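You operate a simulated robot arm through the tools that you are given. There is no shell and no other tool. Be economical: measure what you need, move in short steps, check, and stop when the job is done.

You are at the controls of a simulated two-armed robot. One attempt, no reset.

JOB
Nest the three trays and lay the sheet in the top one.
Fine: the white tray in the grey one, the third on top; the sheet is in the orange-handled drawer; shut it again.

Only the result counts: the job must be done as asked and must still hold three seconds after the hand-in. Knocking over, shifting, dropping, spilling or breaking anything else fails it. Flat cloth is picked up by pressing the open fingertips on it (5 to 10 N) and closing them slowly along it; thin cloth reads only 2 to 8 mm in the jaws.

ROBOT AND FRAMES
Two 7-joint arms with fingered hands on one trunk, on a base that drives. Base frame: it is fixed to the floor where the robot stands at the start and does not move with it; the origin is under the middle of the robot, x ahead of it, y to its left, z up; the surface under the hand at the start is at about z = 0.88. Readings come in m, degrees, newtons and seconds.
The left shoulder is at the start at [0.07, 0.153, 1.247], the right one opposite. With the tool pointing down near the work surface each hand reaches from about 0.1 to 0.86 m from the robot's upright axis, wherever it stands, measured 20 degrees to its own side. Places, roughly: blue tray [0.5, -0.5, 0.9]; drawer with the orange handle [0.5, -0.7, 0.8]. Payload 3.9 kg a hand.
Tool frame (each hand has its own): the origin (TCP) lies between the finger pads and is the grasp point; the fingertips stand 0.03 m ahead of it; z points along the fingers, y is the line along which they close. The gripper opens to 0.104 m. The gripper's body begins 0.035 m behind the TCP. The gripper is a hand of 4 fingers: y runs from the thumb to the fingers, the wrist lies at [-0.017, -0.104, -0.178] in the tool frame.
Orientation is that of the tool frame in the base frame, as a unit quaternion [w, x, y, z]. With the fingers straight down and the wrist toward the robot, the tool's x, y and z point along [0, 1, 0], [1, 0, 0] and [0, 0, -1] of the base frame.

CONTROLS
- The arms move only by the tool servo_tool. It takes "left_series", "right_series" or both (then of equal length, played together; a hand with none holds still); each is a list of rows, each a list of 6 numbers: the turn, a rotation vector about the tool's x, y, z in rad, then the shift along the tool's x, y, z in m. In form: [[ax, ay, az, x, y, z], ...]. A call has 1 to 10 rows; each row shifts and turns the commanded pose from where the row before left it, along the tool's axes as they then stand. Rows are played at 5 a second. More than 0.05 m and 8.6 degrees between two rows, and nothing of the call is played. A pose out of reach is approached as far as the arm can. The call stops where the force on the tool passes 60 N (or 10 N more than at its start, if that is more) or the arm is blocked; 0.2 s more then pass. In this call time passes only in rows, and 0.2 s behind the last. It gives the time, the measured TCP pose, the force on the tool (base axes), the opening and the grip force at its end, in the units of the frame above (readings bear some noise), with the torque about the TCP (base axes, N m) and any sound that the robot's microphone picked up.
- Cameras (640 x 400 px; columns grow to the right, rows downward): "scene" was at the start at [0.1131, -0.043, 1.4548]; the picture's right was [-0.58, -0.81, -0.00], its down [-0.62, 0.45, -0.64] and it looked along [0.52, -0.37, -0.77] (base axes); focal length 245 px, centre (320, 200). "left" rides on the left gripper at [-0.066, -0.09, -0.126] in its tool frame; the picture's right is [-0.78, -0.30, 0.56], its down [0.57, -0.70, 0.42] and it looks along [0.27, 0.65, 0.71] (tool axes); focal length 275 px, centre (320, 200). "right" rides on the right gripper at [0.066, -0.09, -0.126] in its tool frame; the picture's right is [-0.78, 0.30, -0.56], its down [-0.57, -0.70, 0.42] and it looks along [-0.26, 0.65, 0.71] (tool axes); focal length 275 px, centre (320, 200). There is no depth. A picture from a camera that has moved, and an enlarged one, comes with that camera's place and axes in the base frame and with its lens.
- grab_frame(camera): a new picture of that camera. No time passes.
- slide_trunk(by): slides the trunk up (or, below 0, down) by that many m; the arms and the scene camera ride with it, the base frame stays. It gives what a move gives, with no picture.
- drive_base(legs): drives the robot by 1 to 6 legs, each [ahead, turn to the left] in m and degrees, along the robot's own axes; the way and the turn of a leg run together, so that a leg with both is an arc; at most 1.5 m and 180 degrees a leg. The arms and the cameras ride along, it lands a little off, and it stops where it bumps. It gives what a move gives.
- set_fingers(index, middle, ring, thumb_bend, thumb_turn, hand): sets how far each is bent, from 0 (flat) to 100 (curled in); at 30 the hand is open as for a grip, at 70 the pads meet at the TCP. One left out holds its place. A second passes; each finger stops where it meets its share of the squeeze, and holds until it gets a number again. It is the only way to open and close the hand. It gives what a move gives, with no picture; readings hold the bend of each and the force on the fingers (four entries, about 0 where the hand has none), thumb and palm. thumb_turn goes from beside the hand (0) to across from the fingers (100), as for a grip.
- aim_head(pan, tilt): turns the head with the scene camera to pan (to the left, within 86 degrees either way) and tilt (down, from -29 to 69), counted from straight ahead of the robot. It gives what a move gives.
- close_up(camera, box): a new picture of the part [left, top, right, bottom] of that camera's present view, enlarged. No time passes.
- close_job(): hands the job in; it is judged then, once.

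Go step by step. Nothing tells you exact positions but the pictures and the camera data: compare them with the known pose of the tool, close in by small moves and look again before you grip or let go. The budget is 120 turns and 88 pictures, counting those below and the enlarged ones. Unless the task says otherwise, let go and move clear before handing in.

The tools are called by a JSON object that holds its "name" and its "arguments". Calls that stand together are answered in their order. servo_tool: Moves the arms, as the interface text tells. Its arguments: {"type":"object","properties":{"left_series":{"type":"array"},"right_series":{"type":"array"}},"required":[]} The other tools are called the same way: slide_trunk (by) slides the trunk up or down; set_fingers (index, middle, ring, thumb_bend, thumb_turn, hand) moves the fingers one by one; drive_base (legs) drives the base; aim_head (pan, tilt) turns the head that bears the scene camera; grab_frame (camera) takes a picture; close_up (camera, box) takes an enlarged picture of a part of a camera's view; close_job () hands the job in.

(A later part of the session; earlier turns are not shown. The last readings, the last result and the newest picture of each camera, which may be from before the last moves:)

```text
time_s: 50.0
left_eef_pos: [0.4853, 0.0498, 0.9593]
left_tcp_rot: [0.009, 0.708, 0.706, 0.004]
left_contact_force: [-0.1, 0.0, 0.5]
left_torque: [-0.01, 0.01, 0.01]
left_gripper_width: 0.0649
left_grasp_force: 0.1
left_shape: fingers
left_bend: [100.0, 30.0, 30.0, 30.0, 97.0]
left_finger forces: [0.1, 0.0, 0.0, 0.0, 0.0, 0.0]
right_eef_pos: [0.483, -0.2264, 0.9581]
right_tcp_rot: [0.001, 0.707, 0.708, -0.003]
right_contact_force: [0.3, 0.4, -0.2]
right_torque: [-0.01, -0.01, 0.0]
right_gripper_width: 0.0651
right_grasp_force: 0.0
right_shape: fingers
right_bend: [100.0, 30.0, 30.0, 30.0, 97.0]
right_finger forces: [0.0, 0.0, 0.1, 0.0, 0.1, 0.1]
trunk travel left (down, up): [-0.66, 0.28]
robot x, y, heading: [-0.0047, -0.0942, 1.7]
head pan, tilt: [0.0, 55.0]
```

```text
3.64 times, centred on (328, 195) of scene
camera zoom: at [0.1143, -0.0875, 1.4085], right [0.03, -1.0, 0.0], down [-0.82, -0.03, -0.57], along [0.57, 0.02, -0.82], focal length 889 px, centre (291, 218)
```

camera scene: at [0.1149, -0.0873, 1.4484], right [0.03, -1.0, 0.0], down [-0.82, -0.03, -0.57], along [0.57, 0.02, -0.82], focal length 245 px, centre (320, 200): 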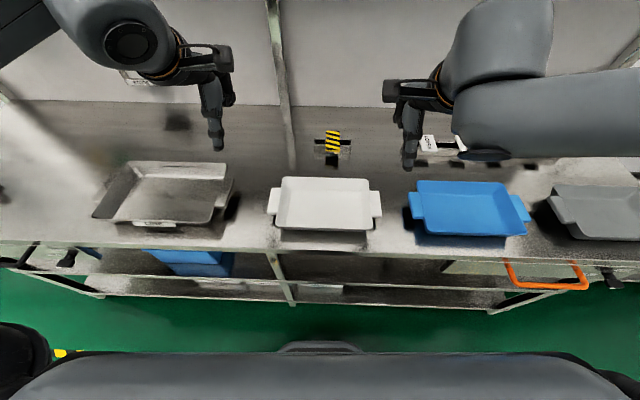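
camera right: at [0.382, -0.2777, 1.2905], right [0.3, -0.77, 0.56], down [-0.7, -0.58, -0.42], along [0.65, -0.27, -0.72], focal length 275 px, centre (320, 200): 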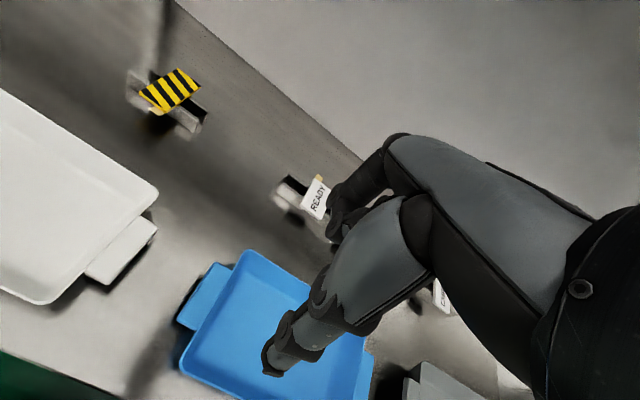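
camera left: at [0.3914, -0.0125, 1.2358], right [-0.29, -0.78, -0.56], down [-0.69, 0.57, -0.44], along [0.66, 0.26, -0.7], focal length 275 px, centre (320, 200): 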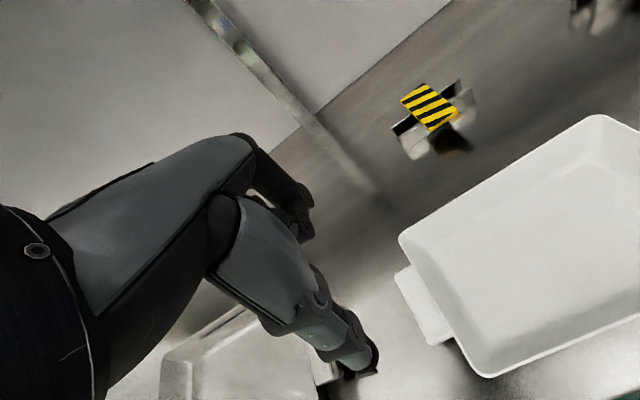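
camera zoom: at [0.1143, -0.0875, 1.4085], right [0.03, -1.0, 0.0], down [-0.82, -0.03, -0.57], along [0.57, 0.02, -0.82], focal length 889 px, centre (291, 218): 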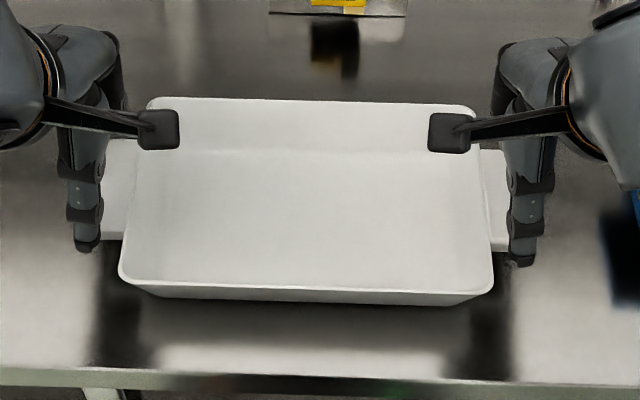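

{"name": "servo_tool", "arguments": {"left_series": [[0, 0, 0, -0.005, -0.002, 0]], "right_series": [[0, 0, 0, 0.002, 0, 0]]}}

{"name": "slide_trunk", "arguments": {"by": -0.038}}

{"name": "close_up", "arguments": {"camera": "scene", "box": [240, 140, 416, 250]}}

{"name": "close_up", "arguments": {"camera": "left", "box": [200, 100, 520, 300]}}

{"name": "close_up", "arguments": {"camera": "right", "box": [120, 100, 440, 300]}}

```text
time_s: 50.4
left_eef_pos: [0.4836, 0.0458, 0.959]
left_tcp_rot: [0.008, 0.708, 0.706, 0.005]
left_contact_force: [0.5, -0.4, -0.7]
left_torque: [0.04, 0.0, -0.04]
left_gripper_width: 0.065
left_grasp_force: 0.0
left_shape: fingers
left_bend: [100.0, 30.0, 30.0, 30.0, 97.0]
left_finger forces: [0.1, 0.0, 0.1, 0.0, 0.1, 0.1]
right_eef_pos: [0.4843, -0.2235, 0.9583]
right_tcp_rot: [0.0, 0.708, 0.706, -0.004]
right_contact_force: [-0.6, -0.7, -0.6]
right_torque: [-0.02, -0.02, -0.03]
right_gripper_width: 0.0651
right_grasp_force: 0.1
right_shape: fingers
right_bend: [100.0, 30.0, 30.0, 30.0, 97.0]
right_finger forces: [0.0, 0.0, 0.1, 0.0, 0.1, 0.0]
trunk travel left (down, up): [-0.66, 0.28]
robot x, y, heading: [-0.0066, -0.0908, 2.0]
head pan, tilt: [0.0, 55.0]
```

```text
time_s: 51.2
left_eef_pos: [0.4825, 0.0453, 0.9213]
left_tcp_rot: [0.009, 0.708, 0.706, 0.004]
left_contact_force: [-0.2, 0.7, -0.1]
left_torque: [0.0, -0.01, -0.04]
left_gripper_width: 0.0648
left_grasp_force: 0.1
left_shape: fingers
left_bend: [100.0, 30.0, 30.0, 30.0, 97.0]
left_finger forces: [0.0, 0.1, 0.0, 0.1, 0.1, 0.0]
right_eef_pos: [0.4826, -0.2235, 0.9205]
right_tcp_rot: [0.0, 0.707, 0.707, -0.005]
right_contact_force: [0.8, -0.2, -0.2]
right_torque: [0.0, 0.02, 0.01]
right_gripper_width: 0.065
right_grasp_force: 0.1
right_shape: fingers
right_bend: [100.0, 30.0, 30.0, 30.0, 97.0]
right_finger forces: [0.0, 0.0, 0.1, 0.1, 0.1, 0.0]
trunk travel left (down, up): [-0.622, 0.318]
robot x, y, heading: [-0.0083, -0.0903, 1.9]
head pan, tilt: [0.0, 55.0]
```

```text
3.64 times, centred on (328, 195) of scene
camera zoom: at [0.1145, -0.0873, 1.3704], right [0.03, -1.0, 0.0], down [-0.82, -0.03, -0.57], along [0.57, 0.02, -0.82], focal length 889 px, centre (291, 218)
```

zoom: 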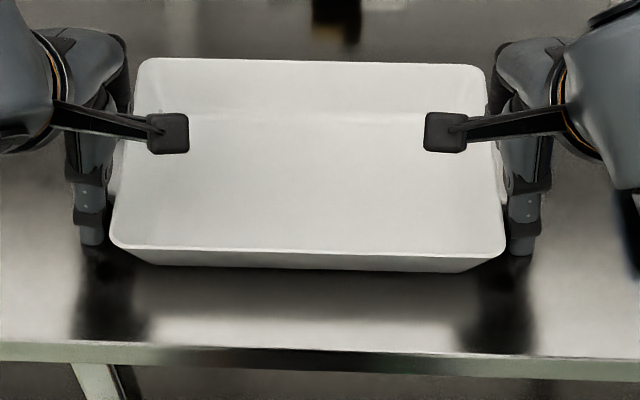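

```text
2.00 times, centred on (360, 200) of left
camera zoom: at [0.3905, -0.0195, 1.0453], right [-0.29, -0.78, -0.56], down [-0.69, 0.57, -0.44], along [0.66, 0.26, -0.7], focal length 551 px, centre (240, 200)
```

zoom: 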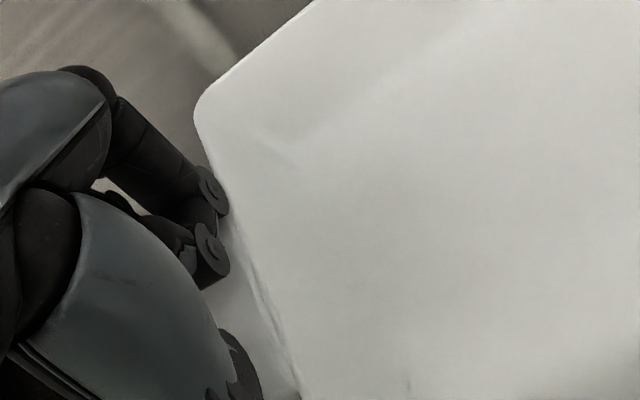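

```text
2.00 times, centred on (280, 200) of right
camera zoom: at [0.3947, -0.1565, 1.0464], right [0.3, -0.77, 0.56], down [-0.7, -0.57, -0.42], along [0.64, -0.27, -0.72], focal length 551 px, centre (400, 200)
```

zoom: 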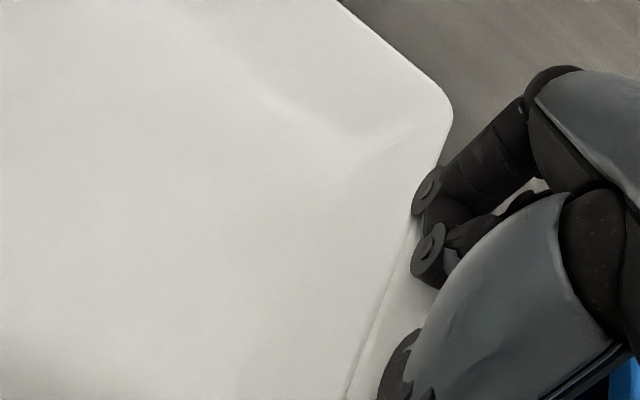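

{"name": "set_fingers", "arguments": {"hand": "left", "middle": 75, "thumb_bend": 75}}

{"name": "set_fingers", "arguments": {"hand": "right", "middle": 75, "thumb_bend": 75}}

{"name": "slide_trunk", "arguments": {"by": 0.02}}

{"name": "close_up", "arguments": {"camera": "scene", "box": [224, 140, 432, 270]}}

```text
time_s: 52.2
left_eef_pos: [0.4824, 0.0456, 0.9212]
left_tcp_rot: [0.008, 0.708, 0.706, 0.005]
left_contact_force: [-0.1, 1.1, 0.0]
left_torque: [-0.02, -0.01, -0.08]
left_gripper_width: 0.0419
left_grasp_force: 0.8
left_shape: fingers
left_bend: [100.0, 51.0, 30.0, 75.0, 98.0]
left_finger forces: [0.0, 0.0, 0.1, 0.1, 2.0, 0.0]
right_eef_pos: [0.4831, -0.2232, 0.9203]
right_tcp_rot: [0.0, 0.706, 0.708, -0.004]
right_contact_force: [-0.3, -1.8, 1.4]
right_torque: [0.0, -0.01, -0.1]
right_gripper_width: 0.065
right_grasp_force: 0.8
right_shape: fingers
right_bend: [100.0, 30.0, 30.0, 30.0, 97.0]
right_finger forces: [0.0, 1.4, 0.0, 0.1, 0.0, 0.0]
trunk travel left (down, up): [-0.622, 0.318]
robot x, y, heading: [-0.0108, -0.0938, 1.9]
head pan, tilt: [0.0, 55.0]
```

```text
time_s: 53.2
left_eef_pos: [0.4836, 0.0458, 0.9221]
left_tcp_rot: [0.007, 0.708, 0.706, 0.004]
left_contact_force: [1.3, 1.9, -0.2]
left_torque: [-0.02, 0.02, 0.02]
left_gripper_width: 0.0416
left_grasp_force: 1.7
left_shape: fingers
left_bend: [100.0, 51.0, 30.0, 75.0, 98.0]
left_finger forces: [0.0, 0.0, 0.0, 0.0, 3.1, 0.0]
right_eef_pos: [0.4841, -0.223, 0.921]
right_tcp_rot: [-0.001, 0.707, 0.707, -0.005]
right_contact_force: [-2.2, -2.5, 0.3]
right_torque: [-0.03, -0.08, 0.52]
right_gripper_width: 0.0509
right_grasp_force: 21.5
right_shape: fingers
right_bend: [100.0, 38.0, 30.0, 61.0, 97.0]
right_finger forces: [0.0, 19.7, 0.0, 0.1, 23.0, 0.0]
trunk travel left (down, up): [-0.622, 0.318]
robot x, y, heading: [-0.0088, -0.0901, 2.1]
head pan, tilt: [0.0, 55.0]
```

```text
time_s: 53.9
left_eef_pos: [0.4824, 0.0463, 0.941]
left_tcp_rot: [0.007, 0.708, 0.706, 0.004]
left_contact_force: [2.0, 2.6, -0.6]
left_torque: [0.03, -0.02, -0.02]
left_gripper_width: 0.0414
left_grasp_force: 2.3
left_shape: fingers
left_bend: [100.0, 51.0, 30.0, 75.0, 98.0]
left_finger forces: [0.1, 0.3, 0.0, 0.0, 3.7, 0.1]
right_eef_pos: [0.483, -0.2237, 0.9401]
right_tcp_rot: [-0.001, 0.707, 0.707, -0.004]
right_contact_force: [-1.0, -2.1, -1.4]
right_torque: [-0.03, 0.04, 0.4]
right_gripper_width: 0.051
right_grasp_force: 21.3
right_shape: fingers
right_bend: [100.0, 38.0, 30.0, 62.0, 97.0]
right_finger forces: [0.0, 20.4, 0.0, 0.0, 22.5, 0.0]
trunk travel left (down, up): [-0.642, 0.298]
robot x, y, heading: [-0.0063, -0.0912, 1.7]
head pan, tilt: [0.0, 55.0]
```

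```text
3.08 times, centred on (328, 205) of scene
camera zoom: at [0.1154, -0.0873, 1.3904], right [0.03, -1.0, 0.0], down [-0.82, -0.03, -0.57], along [0.57, 0.02, -0.82], focal length 752 px, centre (295, 185)
```

zoom: 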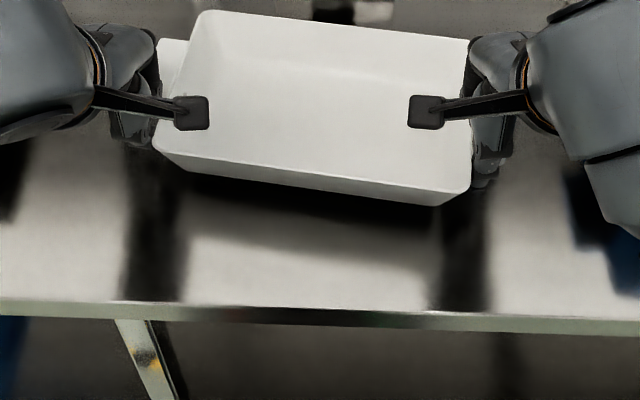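

The right hand holds its tab, but the left thumb slid past and yawed the tray. I'll set it down, open the left hand and regrasp a centimetre further forward.

{"name": "slide_trunk", "arguments": {"by": -0.018}}

{"name": "set_fingers", "arguments": {"hand": "left", "middle": 20, "thumb_bend": 30}}

{"name": "close_up", "arguments": {"camera": "scene", "box": [224, 140, 432, 270]}}

{"name": "grab_frame", "arguments": {"camera": "left"}}

```text
time_s: 54.5
left_eef_pos: [0.4832, 0.0446, 0.9228]
left_tcp_rot: [0.007, 0.708, 0.706, 0.005]
left_contact_force: [2.0, 2.9, -0.6]
left_torque: [-0.01, 0.0, 0.01]
left_gripper_width: 0.0417
left_grasp_force: 1.5
left_shape: fingers
left_bend: [100.0, 51.0, 30.0, 75.0, 98.0]
left_finger forces: [0.0, 0.3, 0.0, 0.0, 3.9, 0.1]
right_eef_pos: [0.4834, -0.223, 0.9223]
right_tcp_rot: [0.0, 0.707, 0.707, -0.004]
right_contact_force: [-1.2, -1.9, -0.9]
right_torque: [-0.04, 0.04, 0.36]
right_gripper_width: 0.0507
right_grasp_force: 21.3
right_shape: fingers
right_bend: [100.0, 38.0, 30.0, 62.0, 97.0]
right_finger forces: [0.1, 20.3, 0.0, 0.1, 22.4, 0.1]
trunk travel left (down, up): [-0.624, 0.316]
robot x, y, heading: [-0.004, -0.0962, 1.9]
head pan, tilt: [0.0, 55.0]
```

```text
time_s: 55.5
left_eef_pos: [0.4845, 0.0449, 0.9219]
left_tcp_rot: [0.009, 0.708, 0.706, 0.004]
left_contact_force: [-0.1, 0.6, 0.3]
left_torque: [-0.02, -0.02, 0.03]
left_gripper_width: 0.0648
left_grasp_force: 0.0
left_shape: fingers
left_bend: [100.0, 20.0, 30.0, 30.0, 97.0]
left_finger forces: [0.1, 0.0, 0.1, 0.1, 0.1, 0.0]
right_eef_pos: [0.4837, -0.2234, 0.9221]
right_tcp_rot: [-0.001, 0.707, 0.707, -0.003]
right_contact_force: [0.4, 0.3, -0.6]
right_torque: [-0.05, -0.04, -0.09]
right_gripper_width: 0.0498
right_grasp_force: 22.4
right_shape: fingers
right_bend: [100.0, 38.0, 30.0, 63.0, 94.0]
right_finger forces: [0.0, 21.9, 0.0, 0.1, 21.9, 0.1]
trunk travel left (down, up): [-0.624, 0.316]
robot x, y, heading: [-0.0075, -0.0955, 2.0]
head pan, tilt: [0.0, 55.0]
```

```text
3.08 times, centred on (328, 205) of scene
camera zoom: at [0.1152, -0.0873, 1.3724], right [0.03, -1.0, 0.0], down [-0.82, -0.03, -0.57], along [0.57, 0.02, -0.82], focal length 752 px, centre (295, 185)
```

zoom: 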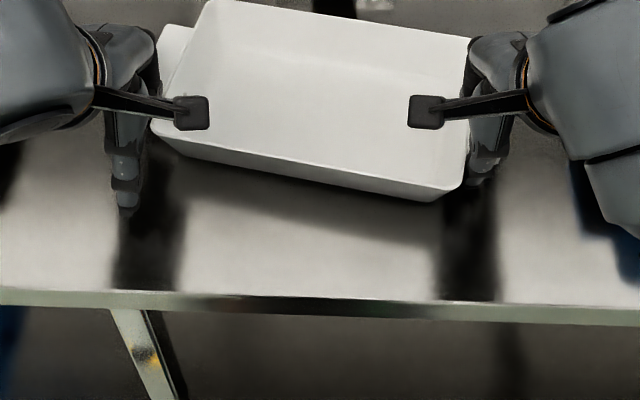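

```text
54 pictures are left
camera left: at [0.391, -0.0196, 1.0471], right [-0.29, -0.78, -0.56], down [-0.69, 0.57, -0.44], along [0.66, 0.26, -0.7], focal length 275 px, centre (320, 200)
```

left: 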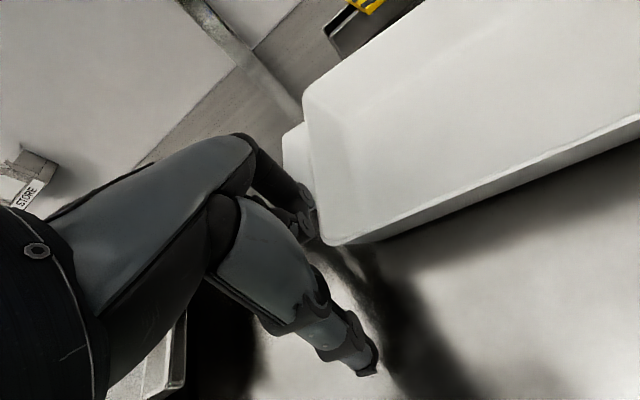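

{"name": "servo_tool", "arguments": {"left_series": [[0, 0, 0, 0.01, 0, -0.04], [0, 0, 0, 0, 0, -0.04], [0, 0, 0, 0, 0, -0.03]]}}

{"name": "slide_trunk", "arguments": {"by": 0.012}}

{"name": "servo_tool", "arguments": {"right_series": [[0, 0, -0.055, 0, 0, 0], [0, 0, -0.055, 0, 0, 0], [0, 0, -0.055, 0, 0, 0], [0, 0, -0.055, 0, 0, 0]]}}

{"name": "grab_frame", "arguments": {"camera": "scene"}}

```text
time_s: 56.3
left_eef_pos: [0.4812, 0.056, 1.0327]
left_tcp_rot: [0.008, 0.708, 0.707, 0.004]
left_contact_force: [-0.1, 1.4, 0.5]
left_torque: [-0.02, -0.02, 0.03]
left_gripper_width: 0.065
left_grasp_force: 0.0
left_shape: fingers
left_bend: [100.0, 20.0, 30.0, 30.0, 97.0]
left_finger forces: [0.0, 0.0, 0.0, 0.1, 0.0, 0.0]
right_eef_pos: [0.4837, -0.2246, 0.9232]
right_tcp_rot: [-0.001, 0.707, 0.707, -0.004]
right_contact_force: [0.2, -0.4, -1.9]
right_torque: [-0.07, -0.05, -0.03]
right_gripper_width: 0.0501
right_grasp_force: 21.8
right_shape: fingers
right_bend: [100.0, 38.0, 30.0, 63.0, 94.0]
right_finger forces: [0.1, 21.9, 0.1, 0.0, 22.0, 0.0]
trunk travel left (down, up): [-0.624, 0.316]
robot x, y, heading: [-0.0082, -0.0943, 1.6]
head pan, tilt: [0.0, 55.0]
```

```text
time_s: 56.9
left_eef_pos: [0.4802, 0.0546, 1.0449]
left_tcp_rot: [0.009, 0.708, 0.706, 0.004]
left_contact_force: [-0.7, 0.2, 0.3]
left_torque: [0.0, -0.01, -0.04]
left_gripper_width: 0.0647
left_grasp_force: 0.0
left_shape: fingers
left_bend: [100.0, 20.0, 30.0, 30.0, 97.0]
left_finger forces: [0.1, 0.0, 0.0, 0.0, 0.0, 0.0]
right_eef_pos: [0.4828, -0.2235, 0.9332]
right_tcp_rot: [-0.001, 0.707, 0.707, -0.004]
right_contact_force: [-0.5, -0.8, -2.1]
right_torque: [-0.1, 0.01, 0.04]
right_gripper_width: 0.0498
right_grasp_force: 21.2
right_shape: fingers
right_bend: [100.0, 38.0, 30.0, 63.0, 94.0]
right_finger forces: [0.1, 21.8, 0.1, 0.0, 22.1, 0.0]
trunk travel left (down, up): [-0.636, 0.304]
robot x, y, heading: [-0.0079, -0.0916, 2.1]
head pan, tilt: [0.0, 55.0]
```

```text
time_s: 57.9
left_eef_pos: [0.4814, 0.0555, 1.0451]
left_tcp_rot: [0.007, 0.709, 0.706, 0.005]
left_contact_force: [0.8, 0.0, 0.1]
left_torque: [0.01, 0.01, -0.02]
left_gripper_width: 0.065
left_grasp_force: 0.1
left_shape: fingers
left_bend: [100.0, 20.0, 30.0, 30.0, 97.0]
left_finger forces: [0.0, 0.1, 0.1, 0.0, 0.0, 0.0]
right_eef_pos: [0.4841, -0.224, 0.9342]
right_tcp_rot: [0.0, 0.625, 0.78, -0.003]
right_contact_force: [-0.7, -0.4, -0.8]
right_torque: [-0.13, -0.03, -0.07]
right_gripper_width: 0.0499
right_grasp_force: 22.6
right_shape: fingers
right_bend: [100.0, 38.0, 30.0, 63.0, 94.0]
right_finger forces: [0.1, 21.9, 0.1, 0.0, 22.1, 0.0]
trunk travel left (down, up): [-0.636, 0.304]
robot x, y, heading: [-0.0069, -0.092, 1.7]
head pan, tilt: [0.0, 55.0]
```

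```text
53 pictures are left
camera scene: at [0.1151, -0.0875, 1.3844], right [0.03, -1.0, 0.0], down [-0.82, -0.02, -0.57], along [0.57, 0.02, -0.82], focal length 245 px, centre (320, 200)
```

scene: 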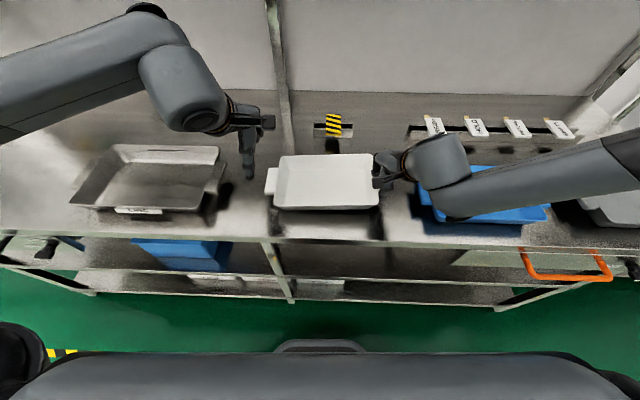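

The tray is straight and appears to be carried by the right hand alone; the torque is small so it's light. I'll lift a bit more and check whether it stays level.

{"name": "slide_trunk", "arguments": {"by": 0.06}}

{"name": "close_up", "arguments": {"camera": "scene", "box": [224, 120, 432, 250]}}

{"name": "grab_frame", "arguments": {"camera": "left"}}

```text
time_s: 58.9
left_eef_pos: [0.4816, 0.0562, 1.1052]
left_tcp_rot: [0.008, 0.708, 0.706, 0.004]
left_contact_force: [-0.7, 0.2, 0.2]
left_torque: [0.0, -0.01, 0.01]
left_gripper_width: 0.0647
left_grasp_force: 0.1
left_shape: fingers
left_bend: [100.0, 20.0, 30.0, 30.0, 97.0]
left_finger forces: [0.0, 0.0, 0.0, 0.0, 0.0, 0.1]
right_eef_pos: [0.4837, -0.2225, 0.9942]
right_tcp_rot: [-0.001, 0.625, 0.781, -0.004]
right_contact_force: [0.3, 0.3, -1.5]
right_torque: [-0.28, 0.03, -0.02]
right_gripper_width: 0.0503
right_grasp_force: 23.2
right_shape: fingers
right_bend: [100.0, 38.0, 30.0, 63.0, 94.0]
right_finger forces: [0.0, 22.5, 0.0, 0.0, 23.0, 0.0]
trunk travel left (down, up): [-0.696, 0.244]
robot x, y, heading: [-0.0058, -0.0964, 1.8]
head pan, tilt: [0.0, 55.0]
```

```text
3.08 times, centred on (328, 185) of scene
camera zoom: at [0.1154, -0.0873, 1.4444], right [0.03, -1.0, 0.0], down [-0.82, -0.03, -0.57], along [0.57, 0.02, -0.82], focal length 752 px, centre (295, 246)
```

zoom: 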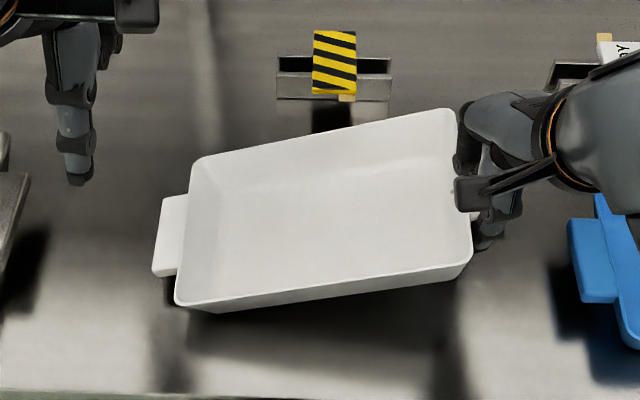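

```text
51 pictures are left
camera left: at [0.389, -0.0091, 1.229], right [-0.29, -0.78, -0.56], down [-0.69, 0.57, -0.44], along [0.66, 0.26, -0.7], focal length 275 px, centre (320, 200)
```

left: 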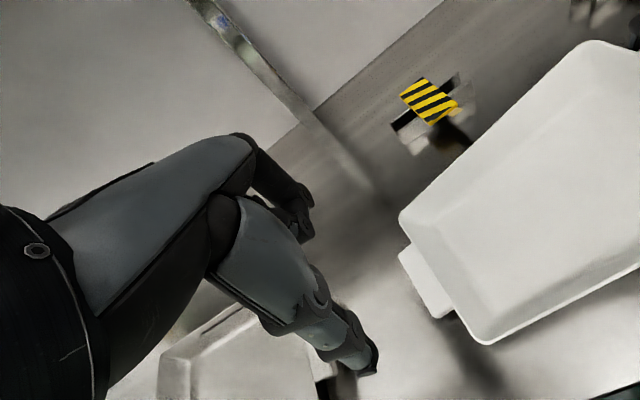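

It sags at the left end, so both hands are needed. I'll set it down again and grip the left tab.

{"name": "slide_trunk", "arguments": {"by": -0.072}}

{"name": "close_up", "arguments": {"camera": "scene", "box": [224, 110, 432, 240]}}

```text
time_s: 60.0
left_eef_pos: [0.4806, 0.0564, 1.0323]
left_tcp_rot: [0.009, 0.708, 0.706, 0.004]
left_contact_force: [0.1, 0.2, -0.1]
left_torque: [-0.01, -0.01, -0.01]
left_gripper_width: 0.0648
left_grasp_force: 0.1
left_shape: fingers
left_bend: [100.0, 20.0, 30.0, 30.0, 97.0]
left_finger forces: [0.1, 0.1, 0.1, 0.1, 0.0, 0.1]
right_eef_pos: [0.4825, -0.2237, 0.9218]
right_tcp_rot: [-0.001, 0.625, 0.78, -0.004]
right_contact_force: [-0.2, -0.5, 0.2]
right_torque: [0.16, -0.1, -0.01]
right_gripper_width: 0.0498
right_grasp_force: 22.2
right_shape: fingers
right_bend: [100.0, 38.0, 30.0, 63.0, 94.0]
right_finger forces: [0.0, 21.9, 0.0, 0.1, 22.0, 0.0]
trunk travel left (down, up): [-0.624, 0.316]
robot x, y, heading: [-0.0108, -0.0952, 1.8]
head pan, tilt: [0.0, 55.0]
```

```text
3.08 times, centred on (328, 175) of scene
camera zoom: at [0.1149, -0.0874, 1.3725], right [0.03, -1.0, 0.0], down [-0.82, -0.02, -0.57], along [0.57, 0.02, -0.82], focal length 752 px, centre (295, 277)
```

zoom: 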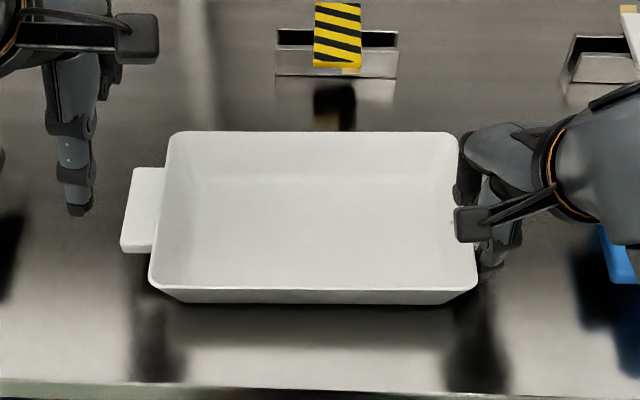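

{"name": "servo_tool", "arguments": {"left_series": [[0, 0, 0, -0.0074, 0.031, 0], [0, 0, 0, 0, 0, 0.03], [0, 0, 0, 0, 0, 0.03], [0, 0, 0, 0, 0, 0.03]]}}

{"name": "close_up", "arguments": {"camera": "left", "box": [200, 100, 520, 300]}}

{"name": "close_up", "arguments": {"camera": "scene", "box": [224, 110, 432, 240]}}

```text
time_s: 61.0
left_eef_pos: [0.5116, 0.0459, 0.9435]
left_tcp_rot: [0.007, 0.707, 0.707, 0.006]
left_contact_force: [-1.4, 0.1, 0.7]
left_torque: [-0.02, 0.04, -0.02]
left_gripper_width: 0.0669
left_grasp_force: 1.2
left_shape: fingers
left_bend: [100.0, 20.0, 30.0, 26.0, 97.0]
left_finger forces: [0.0, 0.1, 0.0, 0.0, 1.9, 0.0]
right_eef_pos: [0.4818, -0.2231, 0.9242]
right_tcp_rot: [-0.001, 0.625, 0.78, -0.003]
right_contact_force: [-0.1, -0.7, -0.7]
right_torque: [0.12, -0.04, -0.11]
right_gripper_width: 0.0497
right_grasp_force: 21.8
right_shape: fingers
right_bend: [100.0, 37.0, 30.0, 63.0, 94.0]
right_finger forces: [0.0, 22.1, 0.0, 0.0, 21.8, 0.0]
trunk travel left (down, up): [-0.624, 0.316]
robot x, y, heading: [-0.0074, -0.0951, 1.6]
head pan, tilt: [0.0, 55.0]
```

```text
2.00 times, centred on (360, 200) of left
camera zoom: at [0.4197, -0.0187, 1.0683], right [-0.29, -0.78, -0.56], down [-0.69, 0.57, -0.44], along [0.66, 0.26, -0.7], focal length 551 px, centre (240, 200)
```

zoom: 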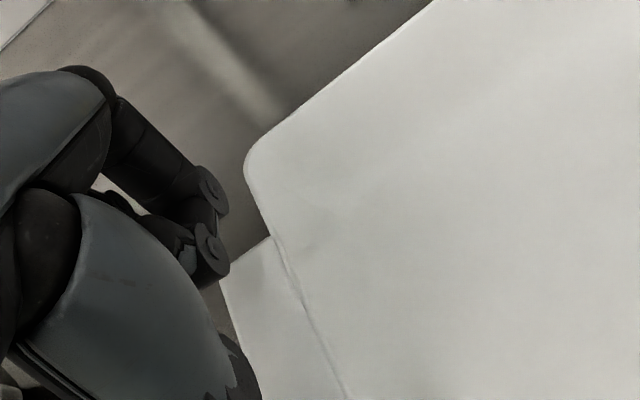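

```text
3.08 times, centred on (328, 175) of scene
camera zoom: at [0.1125, -0.0882, 1.3733], right [0.03, -1.0, 0.0], down [-0.82, -0.02, -0.58], along [0.57, 0.02, -0.82], focal length 752 px, centre (295, 277)
```

zoom: 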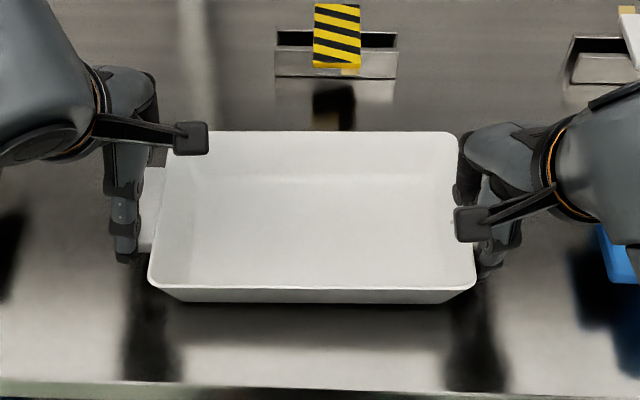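

{"name": "servo_tool", "arguments": {"left_series": [[0, 0, 0, 0, 0, -0.025], [0, 0, 0, 0.001, -0.011, 0], [0, 0, 0, 0, 0, 0.025], [0, 0, 0, 0, 0, 0.025]]}}

{"name": "set_fingers", "arguments": {"hand": "left", "thumb_bend": 30, "middle": 28}}

{"name": "close_up", "arguments": {"camera": "scene", "box": [224, 110, 432, 240]}}

```text
time_s: 62.0
left_eef_pos: [0.503, 0.0492, 0.9185]
left_tcp_rot: [0.008, 0.708, 0.706, 0.004]
left_contact_force: [-1.2, -0.1, 1.8]
left_torque: [-0.03, 0.06, 0.01]
left_gripper_width: 0.0655
left_grasp_force: 1.3
left_shape: fingers
left_bend: [100.0, 20.0, 30.0, 28.0, 97.0]
left_finger forces: [0.0, 0.1, 0.1, 0.0, 1.9, 0.1]
right_eef_pos: [0.4828, -0.2227, 0.9218]
right_tcp_rot: [-0.001, 0.625, 0.78, -0.004]
right_contact_force: [0.4, 0.0, 0.5]
right_torque: [0.14, -0.1, -0.24]
right_gripper_width: 0.0499
right_grasp_force: 22.4
right_shape: fingers
right_bend: [100.0, 37.0, 30.0, 63.0, 93.0]
right_finger forces: [0.0, 22.6, 0.0, 0.0, 21.8, 0.0]
trunk travel left (down, up): [-0.624, 0.316]
robot x, y, heading: [-0.0098, -0.0906, 1.9]
head pan, tilt: [0.0, 55.0]
```

```text
time_s: 63.0
left_eef_pos: [0.5025, 0.0483, 0.9179]
left_tcp_rot: [0.008, 0.708, 0.706, 0.004]
left_contact_force: [-2.1, -0.3, 2.3]
left_torque: [0.01, 0.09, -0.05]
left_gripper_width: 0.0657
left_grasp_force: 1.6
left_shape: fingers
left_bend: [100.0, 28.0, 30.0, 28.0, 97.0]
left_finger forces: [0.0, 0.0, 0.0, 0.0, 2.4, 0.0]
right_eef_pos: [0.4833, -0.2239, 0.9231]
right_tcp_rot: [-0.001, 0.625, 0.78, -0.004]
right_contact_force: [1.8, -0.7, 0.1]
right_torque: [0.13, -0.09, -0.21]
right_gripper_width: 0.0496
right_grasp_force: 22.5
right_shape: fingers
right_bend: [100.0, 37.0, 30.0, 63.0, 93.0]
right_finger forces: [0.0, 22.6, 0.1, 0.0, 21.9, 0.0]
trunk travel left (down, up): [-0.624, 0.316]
robot x, y, heading: [-0.0065, -0.0959, 1.7]
head pan, tilt: [0.0, 55.0]
```

```text
3.08 times, centred on (328, 175) of scene
camera zoom: at [0.1145, -0.0874, 1.3725], right [0.03, -1.0, 0.0], down [-0.82, -0.03, -0.57], along [0.57, 0.02, -0.82], focal length 752 px, centre (295, 277)
```

zoom: 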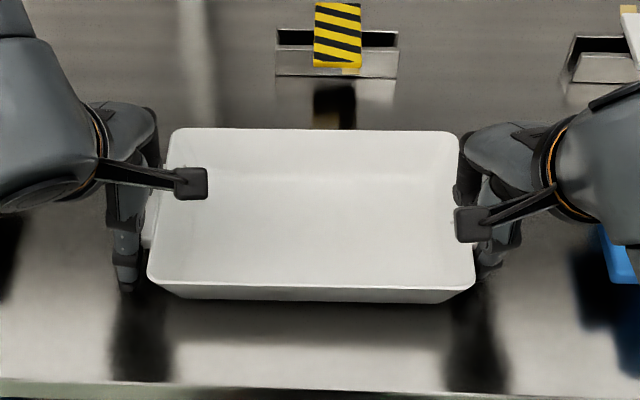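

{"name": "set_fingers", "arguments": {"hand": "left", "middle": 75, "thumb_bend": 60}}

{"name": "close_up", "arguments": {"camera": "scene", "box": [224, 110, 432, 240]}}

```text
time_s: 64.0
left_eef_pos: [0.5047, 0.0494, 0.918]
left_tcp_rot: [0.006, 0.707, 0.707, 0.005]
left_contact_force: [-4.6, 12.4, 0.2]
left_torque: [0.08, 0.03, 0.0]
left_gripper_width: 0.0522
left_grasp_force: 7.6
left_shape: fingers
left_bend: [100.0, 74.0, 30.0, 56.0, 99.0]
left_finger forces: [0.5, 7.4, 0.0, 0.0, 7.8, 0.0]
right_eef_pos: [0.4842, -0.225, 0.9218]
right_tcp_rot: [0.0, 0.626, 0.78, -0.004]
right_contact_force: [3.9, -10.9, 0.2]
right_torque: [0.08, -0.1, -1.25]
right_gripper_width: 0.0496
right_grasp_force: 26.3
right_shape: fingers
right_bend: [100.0, 37.0, 30.0, 64.0, 91.0]
right_finger forces: [0.1, 28.5, 0.0, 0.0, 23.4, 0.1]
trunk travel left (down, up): [-0.624, 0.316]
robot x, y, heading: [-0.0075, -0.0908, 1.9]
head pan, tilt: [0.0, 55.0]
```

```text
3.08 times, centred on (328, 175) of scene
camera zoom: at [0.1151, -0.0873, 1.3724], right [0.03, -1.0, 0.0], down [-0.82, -0.03, -0.57], along [0.57, 0.02, -0.82], focal length 752 px, centre (295, 277)
```

zoom: 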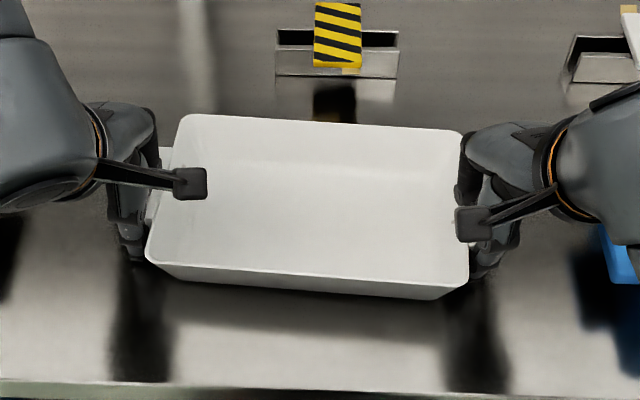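

The left middle finger sits a bit outboard of the tab. I'll open, yaw the left hand about 11° inward (mirroring the right) and regrasp.

{"name": "set_fingers", "arguments": {"hand": "left", "middle": 25, "thumb_bend": 25}}

{"name": "servo_tool", "arguments": {"left_series": [[0, 0, 0, 0.004, -0.005, -0.03], [0, 0, 0, 0.004, 0, -0.04], [0, 0, 0.1, 0, 0, 0], [0, 0, 0.1, 0, 0, 0]]}}

{"name": "close_up", "arguments": {"camera": "scene", "box": [224, 110, 432, 240]}}

```text
time_s: 65.0
left_eef_pos: [0.5046, 0.0483, 0.9182]
left_tcp_rot: [0.008, 0.708, 0.706, 0.004]
left_contact_force: [-0.6, 0.6, 0.8]
left_torque: [0.03, -0.03, 0.02]
left_gripper_width: 0.0672
left_grasp_force: 0.1
left_shape: fingers
left_bend: [100.0, 25.0, 30.0, 25.0, 97.0]
left_finger forces: [0.1, 0.1, 0.1, 0.0, 0.0, 0.1]
right_eef_pos: [0.4834, -0.2222, 0.9214]
right_tcp_rot: [-0.003, 0.624, 0.781, -0.005]
right_contact_force: [-0.3, 0.2, 0.0]
right_torque: [0.06, 0.02, 0.07]
right_gripper_width: 0.0495
right_grasp_force: 23.9
right_shape: fingers
right_bend: [100.0, 37.0, 30.0, 64.0, 94.0]
right_finger forces: [0.0, 24.0, 0.0, 0.1, 24.5, 0.1]
trunk travel left (down, up): [-0.624, 0.316]
robot x, y, heading: [-0.0062, -0.0925, 1.6]
head pan, tilt: [0.0, 55.0]
```

```text
time_s: 66.0
left_eef_pos: [0.4973, 0.0569, 0.9887]
left_tcp_rot: [0.007, 0.776, 0.631, 0.005]
left_contact_force: [-0.9, 0.5, -0.3]
left_torque: [0.0, 0.01, -0.01]
left_gripper_width: 0.0668
left_grasp_force: 0.0
left_shape: fingers
left_bend: [100.0, 25.0, 30.0, 25.0, 97.0]
left_finger forces: [0.0, 0.0, 0.0, 0.0, 0.0, 0.0]
right_eef_pos: [0.4839, -0.2235, 0.9219]
right_tcp_rot: [0.0, 0.625, 0.781, -0.003]
right_contact_force: [0.0, -0.3, -0.9]
right_torque: [0.04, 0.07, 0.0]
right_gripper_width: 0.0496
right_grasp_force: 25.0
right_shape: fingers
right_bend: [100.0, 37.0, 30.0, 64.0, 94.0]
right_finger forces: [0.2, 24.2, 0.0, 0.0, 24.5, 0.0]
trunk travel left (down, up): [-0.624, 0.316]
robot x, y, heading: [-0.0059, -0.0954, 1.9]
head pan, tilt: [0.0, 55.0]
```

```text
3.08 times, centred on (328, 175) of scene
camera zoom: at [0.1148, -0.0871, 1.3724], right [0.03, -1.0, 0.0], down [-0.82, -0.03, -0.57], along [0.57, 0.02, -0.82], focal length 752 px, centre (295, 277)
```

zoom: 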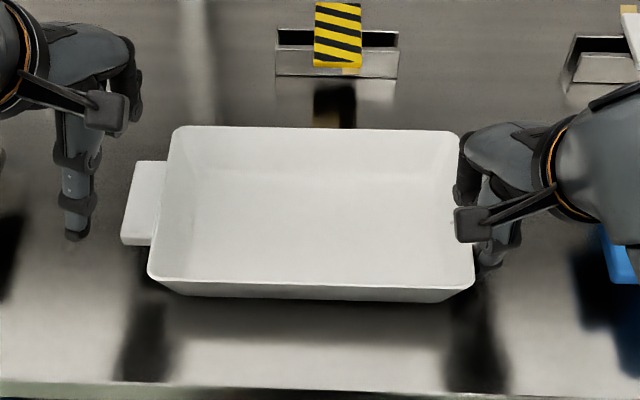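

{"name": "servo_tool", "arguments": {"left_series": [[0, 0, 0, -0.0106, 0.01, 0], [0, 0, 0, 0, 0, 0.036], [0, 0, 0, 0, 0, 0.036]]}}

{"name": "set_fingers", "arguments": {"hand": "left", "middle": 75, "thumb_bend": 65}}

{"name": "close_up", "arguments": {"camera": "scene", "box": [224, 110, 432, 240]}}

```text
time_s: 66.8
left_eef_pos: [0.5055, 0.0431, 0.9185]
left_tcp_rot: [0.008, 0.775, 0.632, 0.006]
left_contact_force: [0.1, -0.2, 2.0]
left_torque: [-0.02, -0.04, 0.02]
left_gripper_width: 0.0671
left_grasp_force: 1.5
left_shape: fingers
left_bend: [100.0, 25.0, 30.0, 25.0, 97.0]
left_finger forces: [2.7, 0.0, 0.0, 0.0, 0.1, 0.1]
right_eef_pos: [0.4828, -0.2232, 0.9224]
right_tcp_rot: [0.0, 0.625, 0.781, -0.003]
right_contact_force: [-0.1, 0.8, -1.8]
right_torque: [0.04, 0.03, 0.0]
right_gripper_width: 0.0493
right_grasp_force: 24.3
right_shape: fingers
right_bend: [100.0, 37.0, 30.0, 64.0, 94.0]
right_finger forces: [0.1, 24.4, 0.0, 0.0, 24.3, 0.0]
trunk travel left (down, up): [-0.624, 0.316]
robot x, y, heading: [-0.0097, -0.0938, 1.9]
head pan, tilt: [0.0, 55.0]
```

```text
time_s: 67.8
left_eef_pos: [0.5038, 0.0441, 0.9176]
left_tcp_rot: [0.007, 0.775, 0.632, 0.006]
left_contact_force: [-6.4, 9.8, 5.3]
left_torque: [-0.13, -0.43, -0.37]
left_gripper_width: 0.056
left_grasp_force: 20.2
left_shape: fingers
left_bend: [100.0, 44.0, 30.0, 52.0, 98.0]
left_finger forces: [6.3, 13.3, 0.0, 0.0, 21.7, 0.0]
right_eef_pos: [0.4811, -0.2245, 0.9205]
right_tcp_rot: [-0.001, 0.625, 0.78, -0.004]
right_contact_force: [4.9, -9.3, 0.2]
right_torque: [0.08, 0.08, -0.91]
right_gripper_width: 0.0495
right_grasp_force: 24.5
right_shape: fingers
right_bend: [100.0, 37.0, 30.0, 64.0, 93.0]
right_finger forces: [0.1, 26.9, 0.1, 0.1, 22.4, 0.0]
trunk travel left (down, up): [-0.624, 0.316]
robot x, y, heading: [-0.0092, -0.0918, 1.6]
head pan, tilt: [0.0, 55.0]
```

```text
3.08 times, centred on (328, 175) of scene
camera zoom: at [0.1137, -0.0874, 1.3725], right [0.03, -1.0, 0.0], down [-0.82, -0.03, -0.57], along [0.57, 0.02, -0.82], focal length 752 px, centre (295, 277)
```

zoom: 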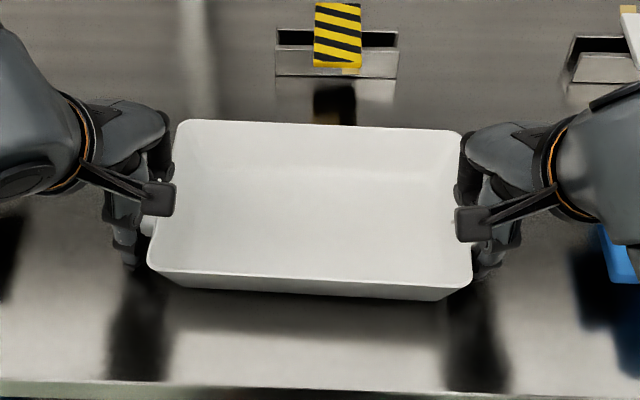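

Both hands now hold the tabs (about 20 N). I'll lift and check that it stays level.

{"name": "slide_trunk", "arguments": {"by": 0.14}}

{"name": "grab_frame", "arguments": {"camera": "scene"}}

```text
time_s: 69.5
left_eef_pos: [0.5057, 0.044, 1.0572]
left_tcp_rot: [0.008, 0.775, 0.632, 0.005]
left_contact_force: [-4.6, 12.3, -1.3]
left_torque: [-0.06, -0.24, -0.28]
left_gripper_width: 0.0554
left_grasp_force: 18.0
left_shape: fingers
left_bend: [100.0, 44.0, 30.0, 53.0, 99.0]
left_finger forces: [1.5, 14.9, 0.1, 0.0, 20.0, 0.0]
right_eef_pos: [0.4833, -0.2255, 1.0622]
right_tcp_rot: [-0.001, 0.626, 0.78, -0.004]
right_contact_force: [3.9, -12.5, -0.8]
right_torque: [0.06, 0.23, -1.11]
right_gripper_width: 0.0494
right_grasp_force: 25.6
right_shape: fingers
right_bend: [100.0, 37.0, 30.0, 64.0, 92.0]
right_finger forces: [0.1, 28.2, 0.0, 0.1, 22.7, 0.1]
trunk travel left (down, up): [-0.764, 0.176]
robot x, y, heading: [-0.0075, -0.0921, 1.8]
head pan, tilt: [0.0, 55.0]
```

```text
43 pictures are left
camera scene: at [0.1154, -0.0873, 1.5123], right [0.03, -1.0, 0.0], down [-0.82, -0.03, -0.57], along [0.57, 0.02, -0.82], focal length 245 px, centre (320, 200)
```

scene: 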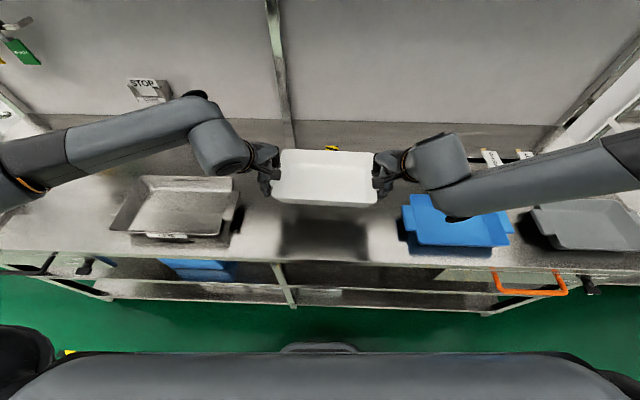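

The white tray is up and level. Checking the earlier views together, the rack on the right is far off (y ≈ -1.7), so I'll back out, drive across to y ≈ -0.82 and stop short of the counter to look.

{"name": "drive_base", "arguments": {"legs": [[-0.42, -1.8], [0, -90], [0.735, 0], [0, 90], [0.25, 0]]}}

{"name": "grab_frame", "arguments": {"camera": "scene"}}

```text
time_s: 84.7
left_eef_pos: [0.3222, -0.7168, 1.0573]
left_tcp_rot: [0.007, 0.789, 0.615, 0.005]
left_contact_force: [-3.8, 12.0, -1.8]
left_torque: [-0.07, -0.21, -0.23]
left_gripper_width: 0.0553
left_grasp_force: 16.7
left_shape: fingers
left_bend: [100.0, 44.0, 30.0, 53.0, 99.0]
left_finger forces: [1.1, 14.1, 0.1, 0.0, 18.5, 0.1]
right_eef_pos: [0.2886, -0.9824, 1.0634]
right_tcp_rot: [-0.001, 0.642, 0.766, -0.004]
right_contact_force: [2.6, -13.0, -0.9]
right_torque: [0.07, 0.2, -0.98]
right_gripper_width: 0.0495
right_grasp_force: 23.7
right_shape: fingers
right_bend: [100.0, 38.0, 30.0, 64.0, 93.0]
right_finger forces: [0.1, 26.6, 0.0, 0.1, 20.9, 0.0]
trunk travel left (down, up): [-0.764, 0.176]
robot x, y, heading: [-0.1972, -0.8273, -0.9]
head pan, tilt: [0.0, 55.0]
```

```text
42 pictures are left
camera scene: at [-0.074, -0.8301, 1.5126], right [-0.01, -1.0, 0.0], down [-0.82, 0.01, -0.57], along [0.57, -0.01, -0.82], focal length 245 px, centre (320, 200)
```

scene: 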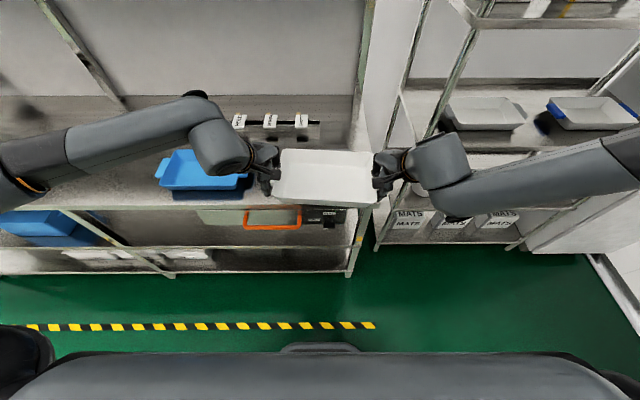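

{"name": "drive_base", "arguments": {"legs": [[0, 3.6], [0.11, 0]]}}

{"name": "close_up", "arguments": {"camera": "scene", "box": [230, 90, 422, 210]}}

```text
time_s: 86.3
left_eef_pos: [0.4208, -0.6785, 1.0574]
left_tcp_rot: [0.008, 0.769, 0.64, 0.007]
left_contact_force: [-4.4, 9.2, -0.5]
left_torque: [-0.07, -0.21, -0.4]
left_gripper_width: 0.055
left_grasp_force: 17.8
left_shape: fingers
left_bend: [100.0, 43.0, 30.0, 53.0, 99.0]
left_finger forces: [1.7, 14.8, 0.0, 0.0, 19.4, 0.0]
right_eef_pos: [0.4047, -0.946, 1.0639]
right_tcp_rot: [0.0, 0.618, 0.786, -0.003]
right_contact_force: [3.2, -8.6, 0.0]
right_torque: [0.06, 0.21, -0.85]
right_gripper_width: 0.0491
right_grasp_force: 23.9
right_shape: fingers
right_bend: [100.0, 37.0, 30.0, 64.0, 93.0]
right_finger forces: [0.1, 26.7, 0.0, 0.0, 21.4, 0.0]
trunk travel left (down, up): [-0.764, 0.176]
robot x, y, heading: [-0.0849, -0.8263, 2.9]
head pan, tilt: [0.0, 55.0]
```

```text
3.33 times, centred on (326, 150) of scene
camera zoom: at [0.0315, -0.8167, 1.513], right [0.05, -1.0, 0.0], down [-0.82, -0.04, -0.58], along [0.58, 0.03, -0.82], focal length 815 px, centre (300, 367)
```

zoom: 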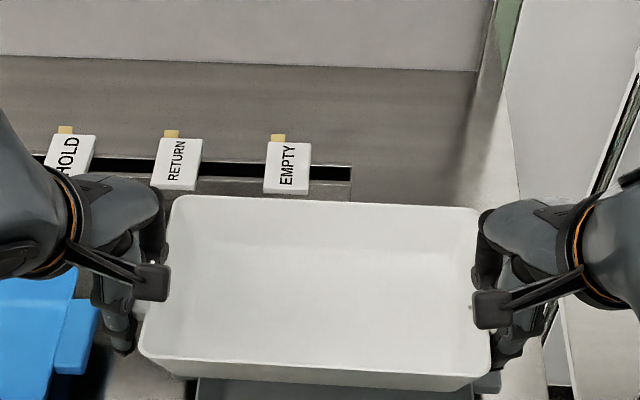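

{"name": "close_up", "arguments": {"camera": "scene", "box": [246, 170, 406, 270]}}

```text
4.00 times, centred on (326, 220) of scene
camera zoom: at [0.0315, -0.8167, 1.513], right [0.05, -1.0, 0.0], down [-0.82, -0.04, -0.58], along [0.58, 0.03, -0.82], focal length 978 px, centre (296, 120)
```

zoom: 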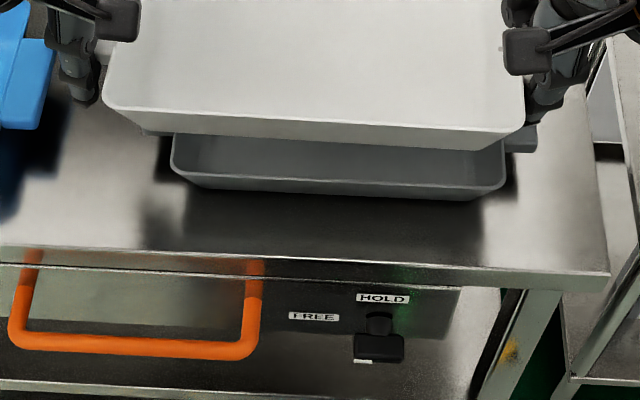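

{"name": "drive_base", "arguments": {"legs": [[0.042, 0]]}}

{"name": "servo_tool", "arguments": {"left_series": [[0, 0, -0.007, -0.0097, 0.0008, 0], [0, 0, -0.007, -0.0097, 0.0008, 0]], "right_series": [[0, 0, -0.007, -0.0097, -0.0015, 0], [0, 0, -0.007, -0.0097, -0.0015, 0]]}}

{"name": "close_up", "arguments": {"camera": "scene", "box": [246, 150, 406, 250]}}

```text
time_s: 87.2
left_eef_pos: [0.4615, -0.6755, 1.0599]
left_tcp_rot: [0.008, 0.768, 0.64, 0.007]
left_contact_force: [-5.1, 4.9, -1.0]
left_torque: [-0.08, -0.22, -0.52]
left_gripper_width: 0.055
left_grasp_force: 17.1
left_shape: fingers
left_bend: [100.0, 43.0, 30.0, 53.0, 98.0]
left_finger forces: [1.7, 14.5, 0.0, 0.1, 18.8, 0.1]
right_eef_pos: [0.4452, -0.945, 1.0647]
right_tcp_rot: [0.001, 0.619, 0.785, -0.002]
right_contact_force: [3.1, -5.1, -0.8]
right_torque: [0.09, 0.19, -0.66]
right_gripper_width: 0.0491
right_grasp_force: 23.7
right_shape: fingers
right_bend: [100.0, 37.0, 30.0, 64.0, 92.0]
right_finger forces: [0.1, 25.9, 0.1, 0.0, 21.4, 0.0]
trunk travel left (down, up): [-0.764, 0.176]
robot x, y, heading: [-0.0443, -0.8191, 2.9]
head pan, tilt: [0.0, 55.0]
```

```text
time_s: 87.8
left_eef_pos: [0.4606, -0.6968, 1.0584]
left_tcp_rot: [0.006, 0.764, 0.645, 0.007]
left_contact_force: [-2.7, 2.7, -1.1]
left_torque: [-0.06, -0.23, -0.47]
left_gripper_width: 0.0548
left_grasp_force: 16.4
left_shape: fingers
left_bend: [100.0, 43.0, 30.0, 54.0, 98.0]
left_finger forces: [1.5, 14.5, 0.0, 0.0, 18.2, 0.0]
right_eef_pos: [0.4499, -0.9663, 1.0625]
right_tcp_rot: [0.0, 0.614, 0.789, -0.003]
right_contact_force: [3.0, -3.1, -0.1]
right_torque: [0.06, 0.19, -0.46]
right_gripper_width: 0.0491
right_grasp_force: 23.3
right_shape: fingers
right_bend: [100.0, 37.0, 30.0, 64.0, 93.0]
right_finger forces: [0.1, 24.9, 0.0, 0.1, 21.5, 0.0]
trunk travel left (down, up): [-0.764, 0.176]
robot x, y, heading: [-0.0407, -0.826, 3.1]
head pan, tilt: [0.0, 55.0]
```

```text
4.00 times, centred on (326, 200) of scene
camera zoom: at [0.0761, -0.8167, 1.5127], right [0.05, -1.0, 0.0], down [-0.82, -0.04, -0.58], along [0.57, 0.03, -0.82], focal length 978 px, centre (296, 200)
```

zoom: 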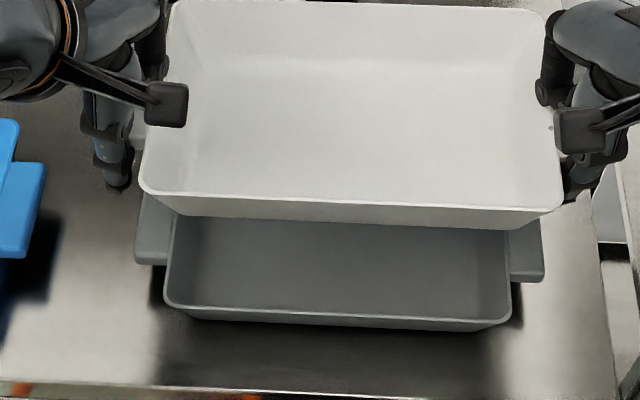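

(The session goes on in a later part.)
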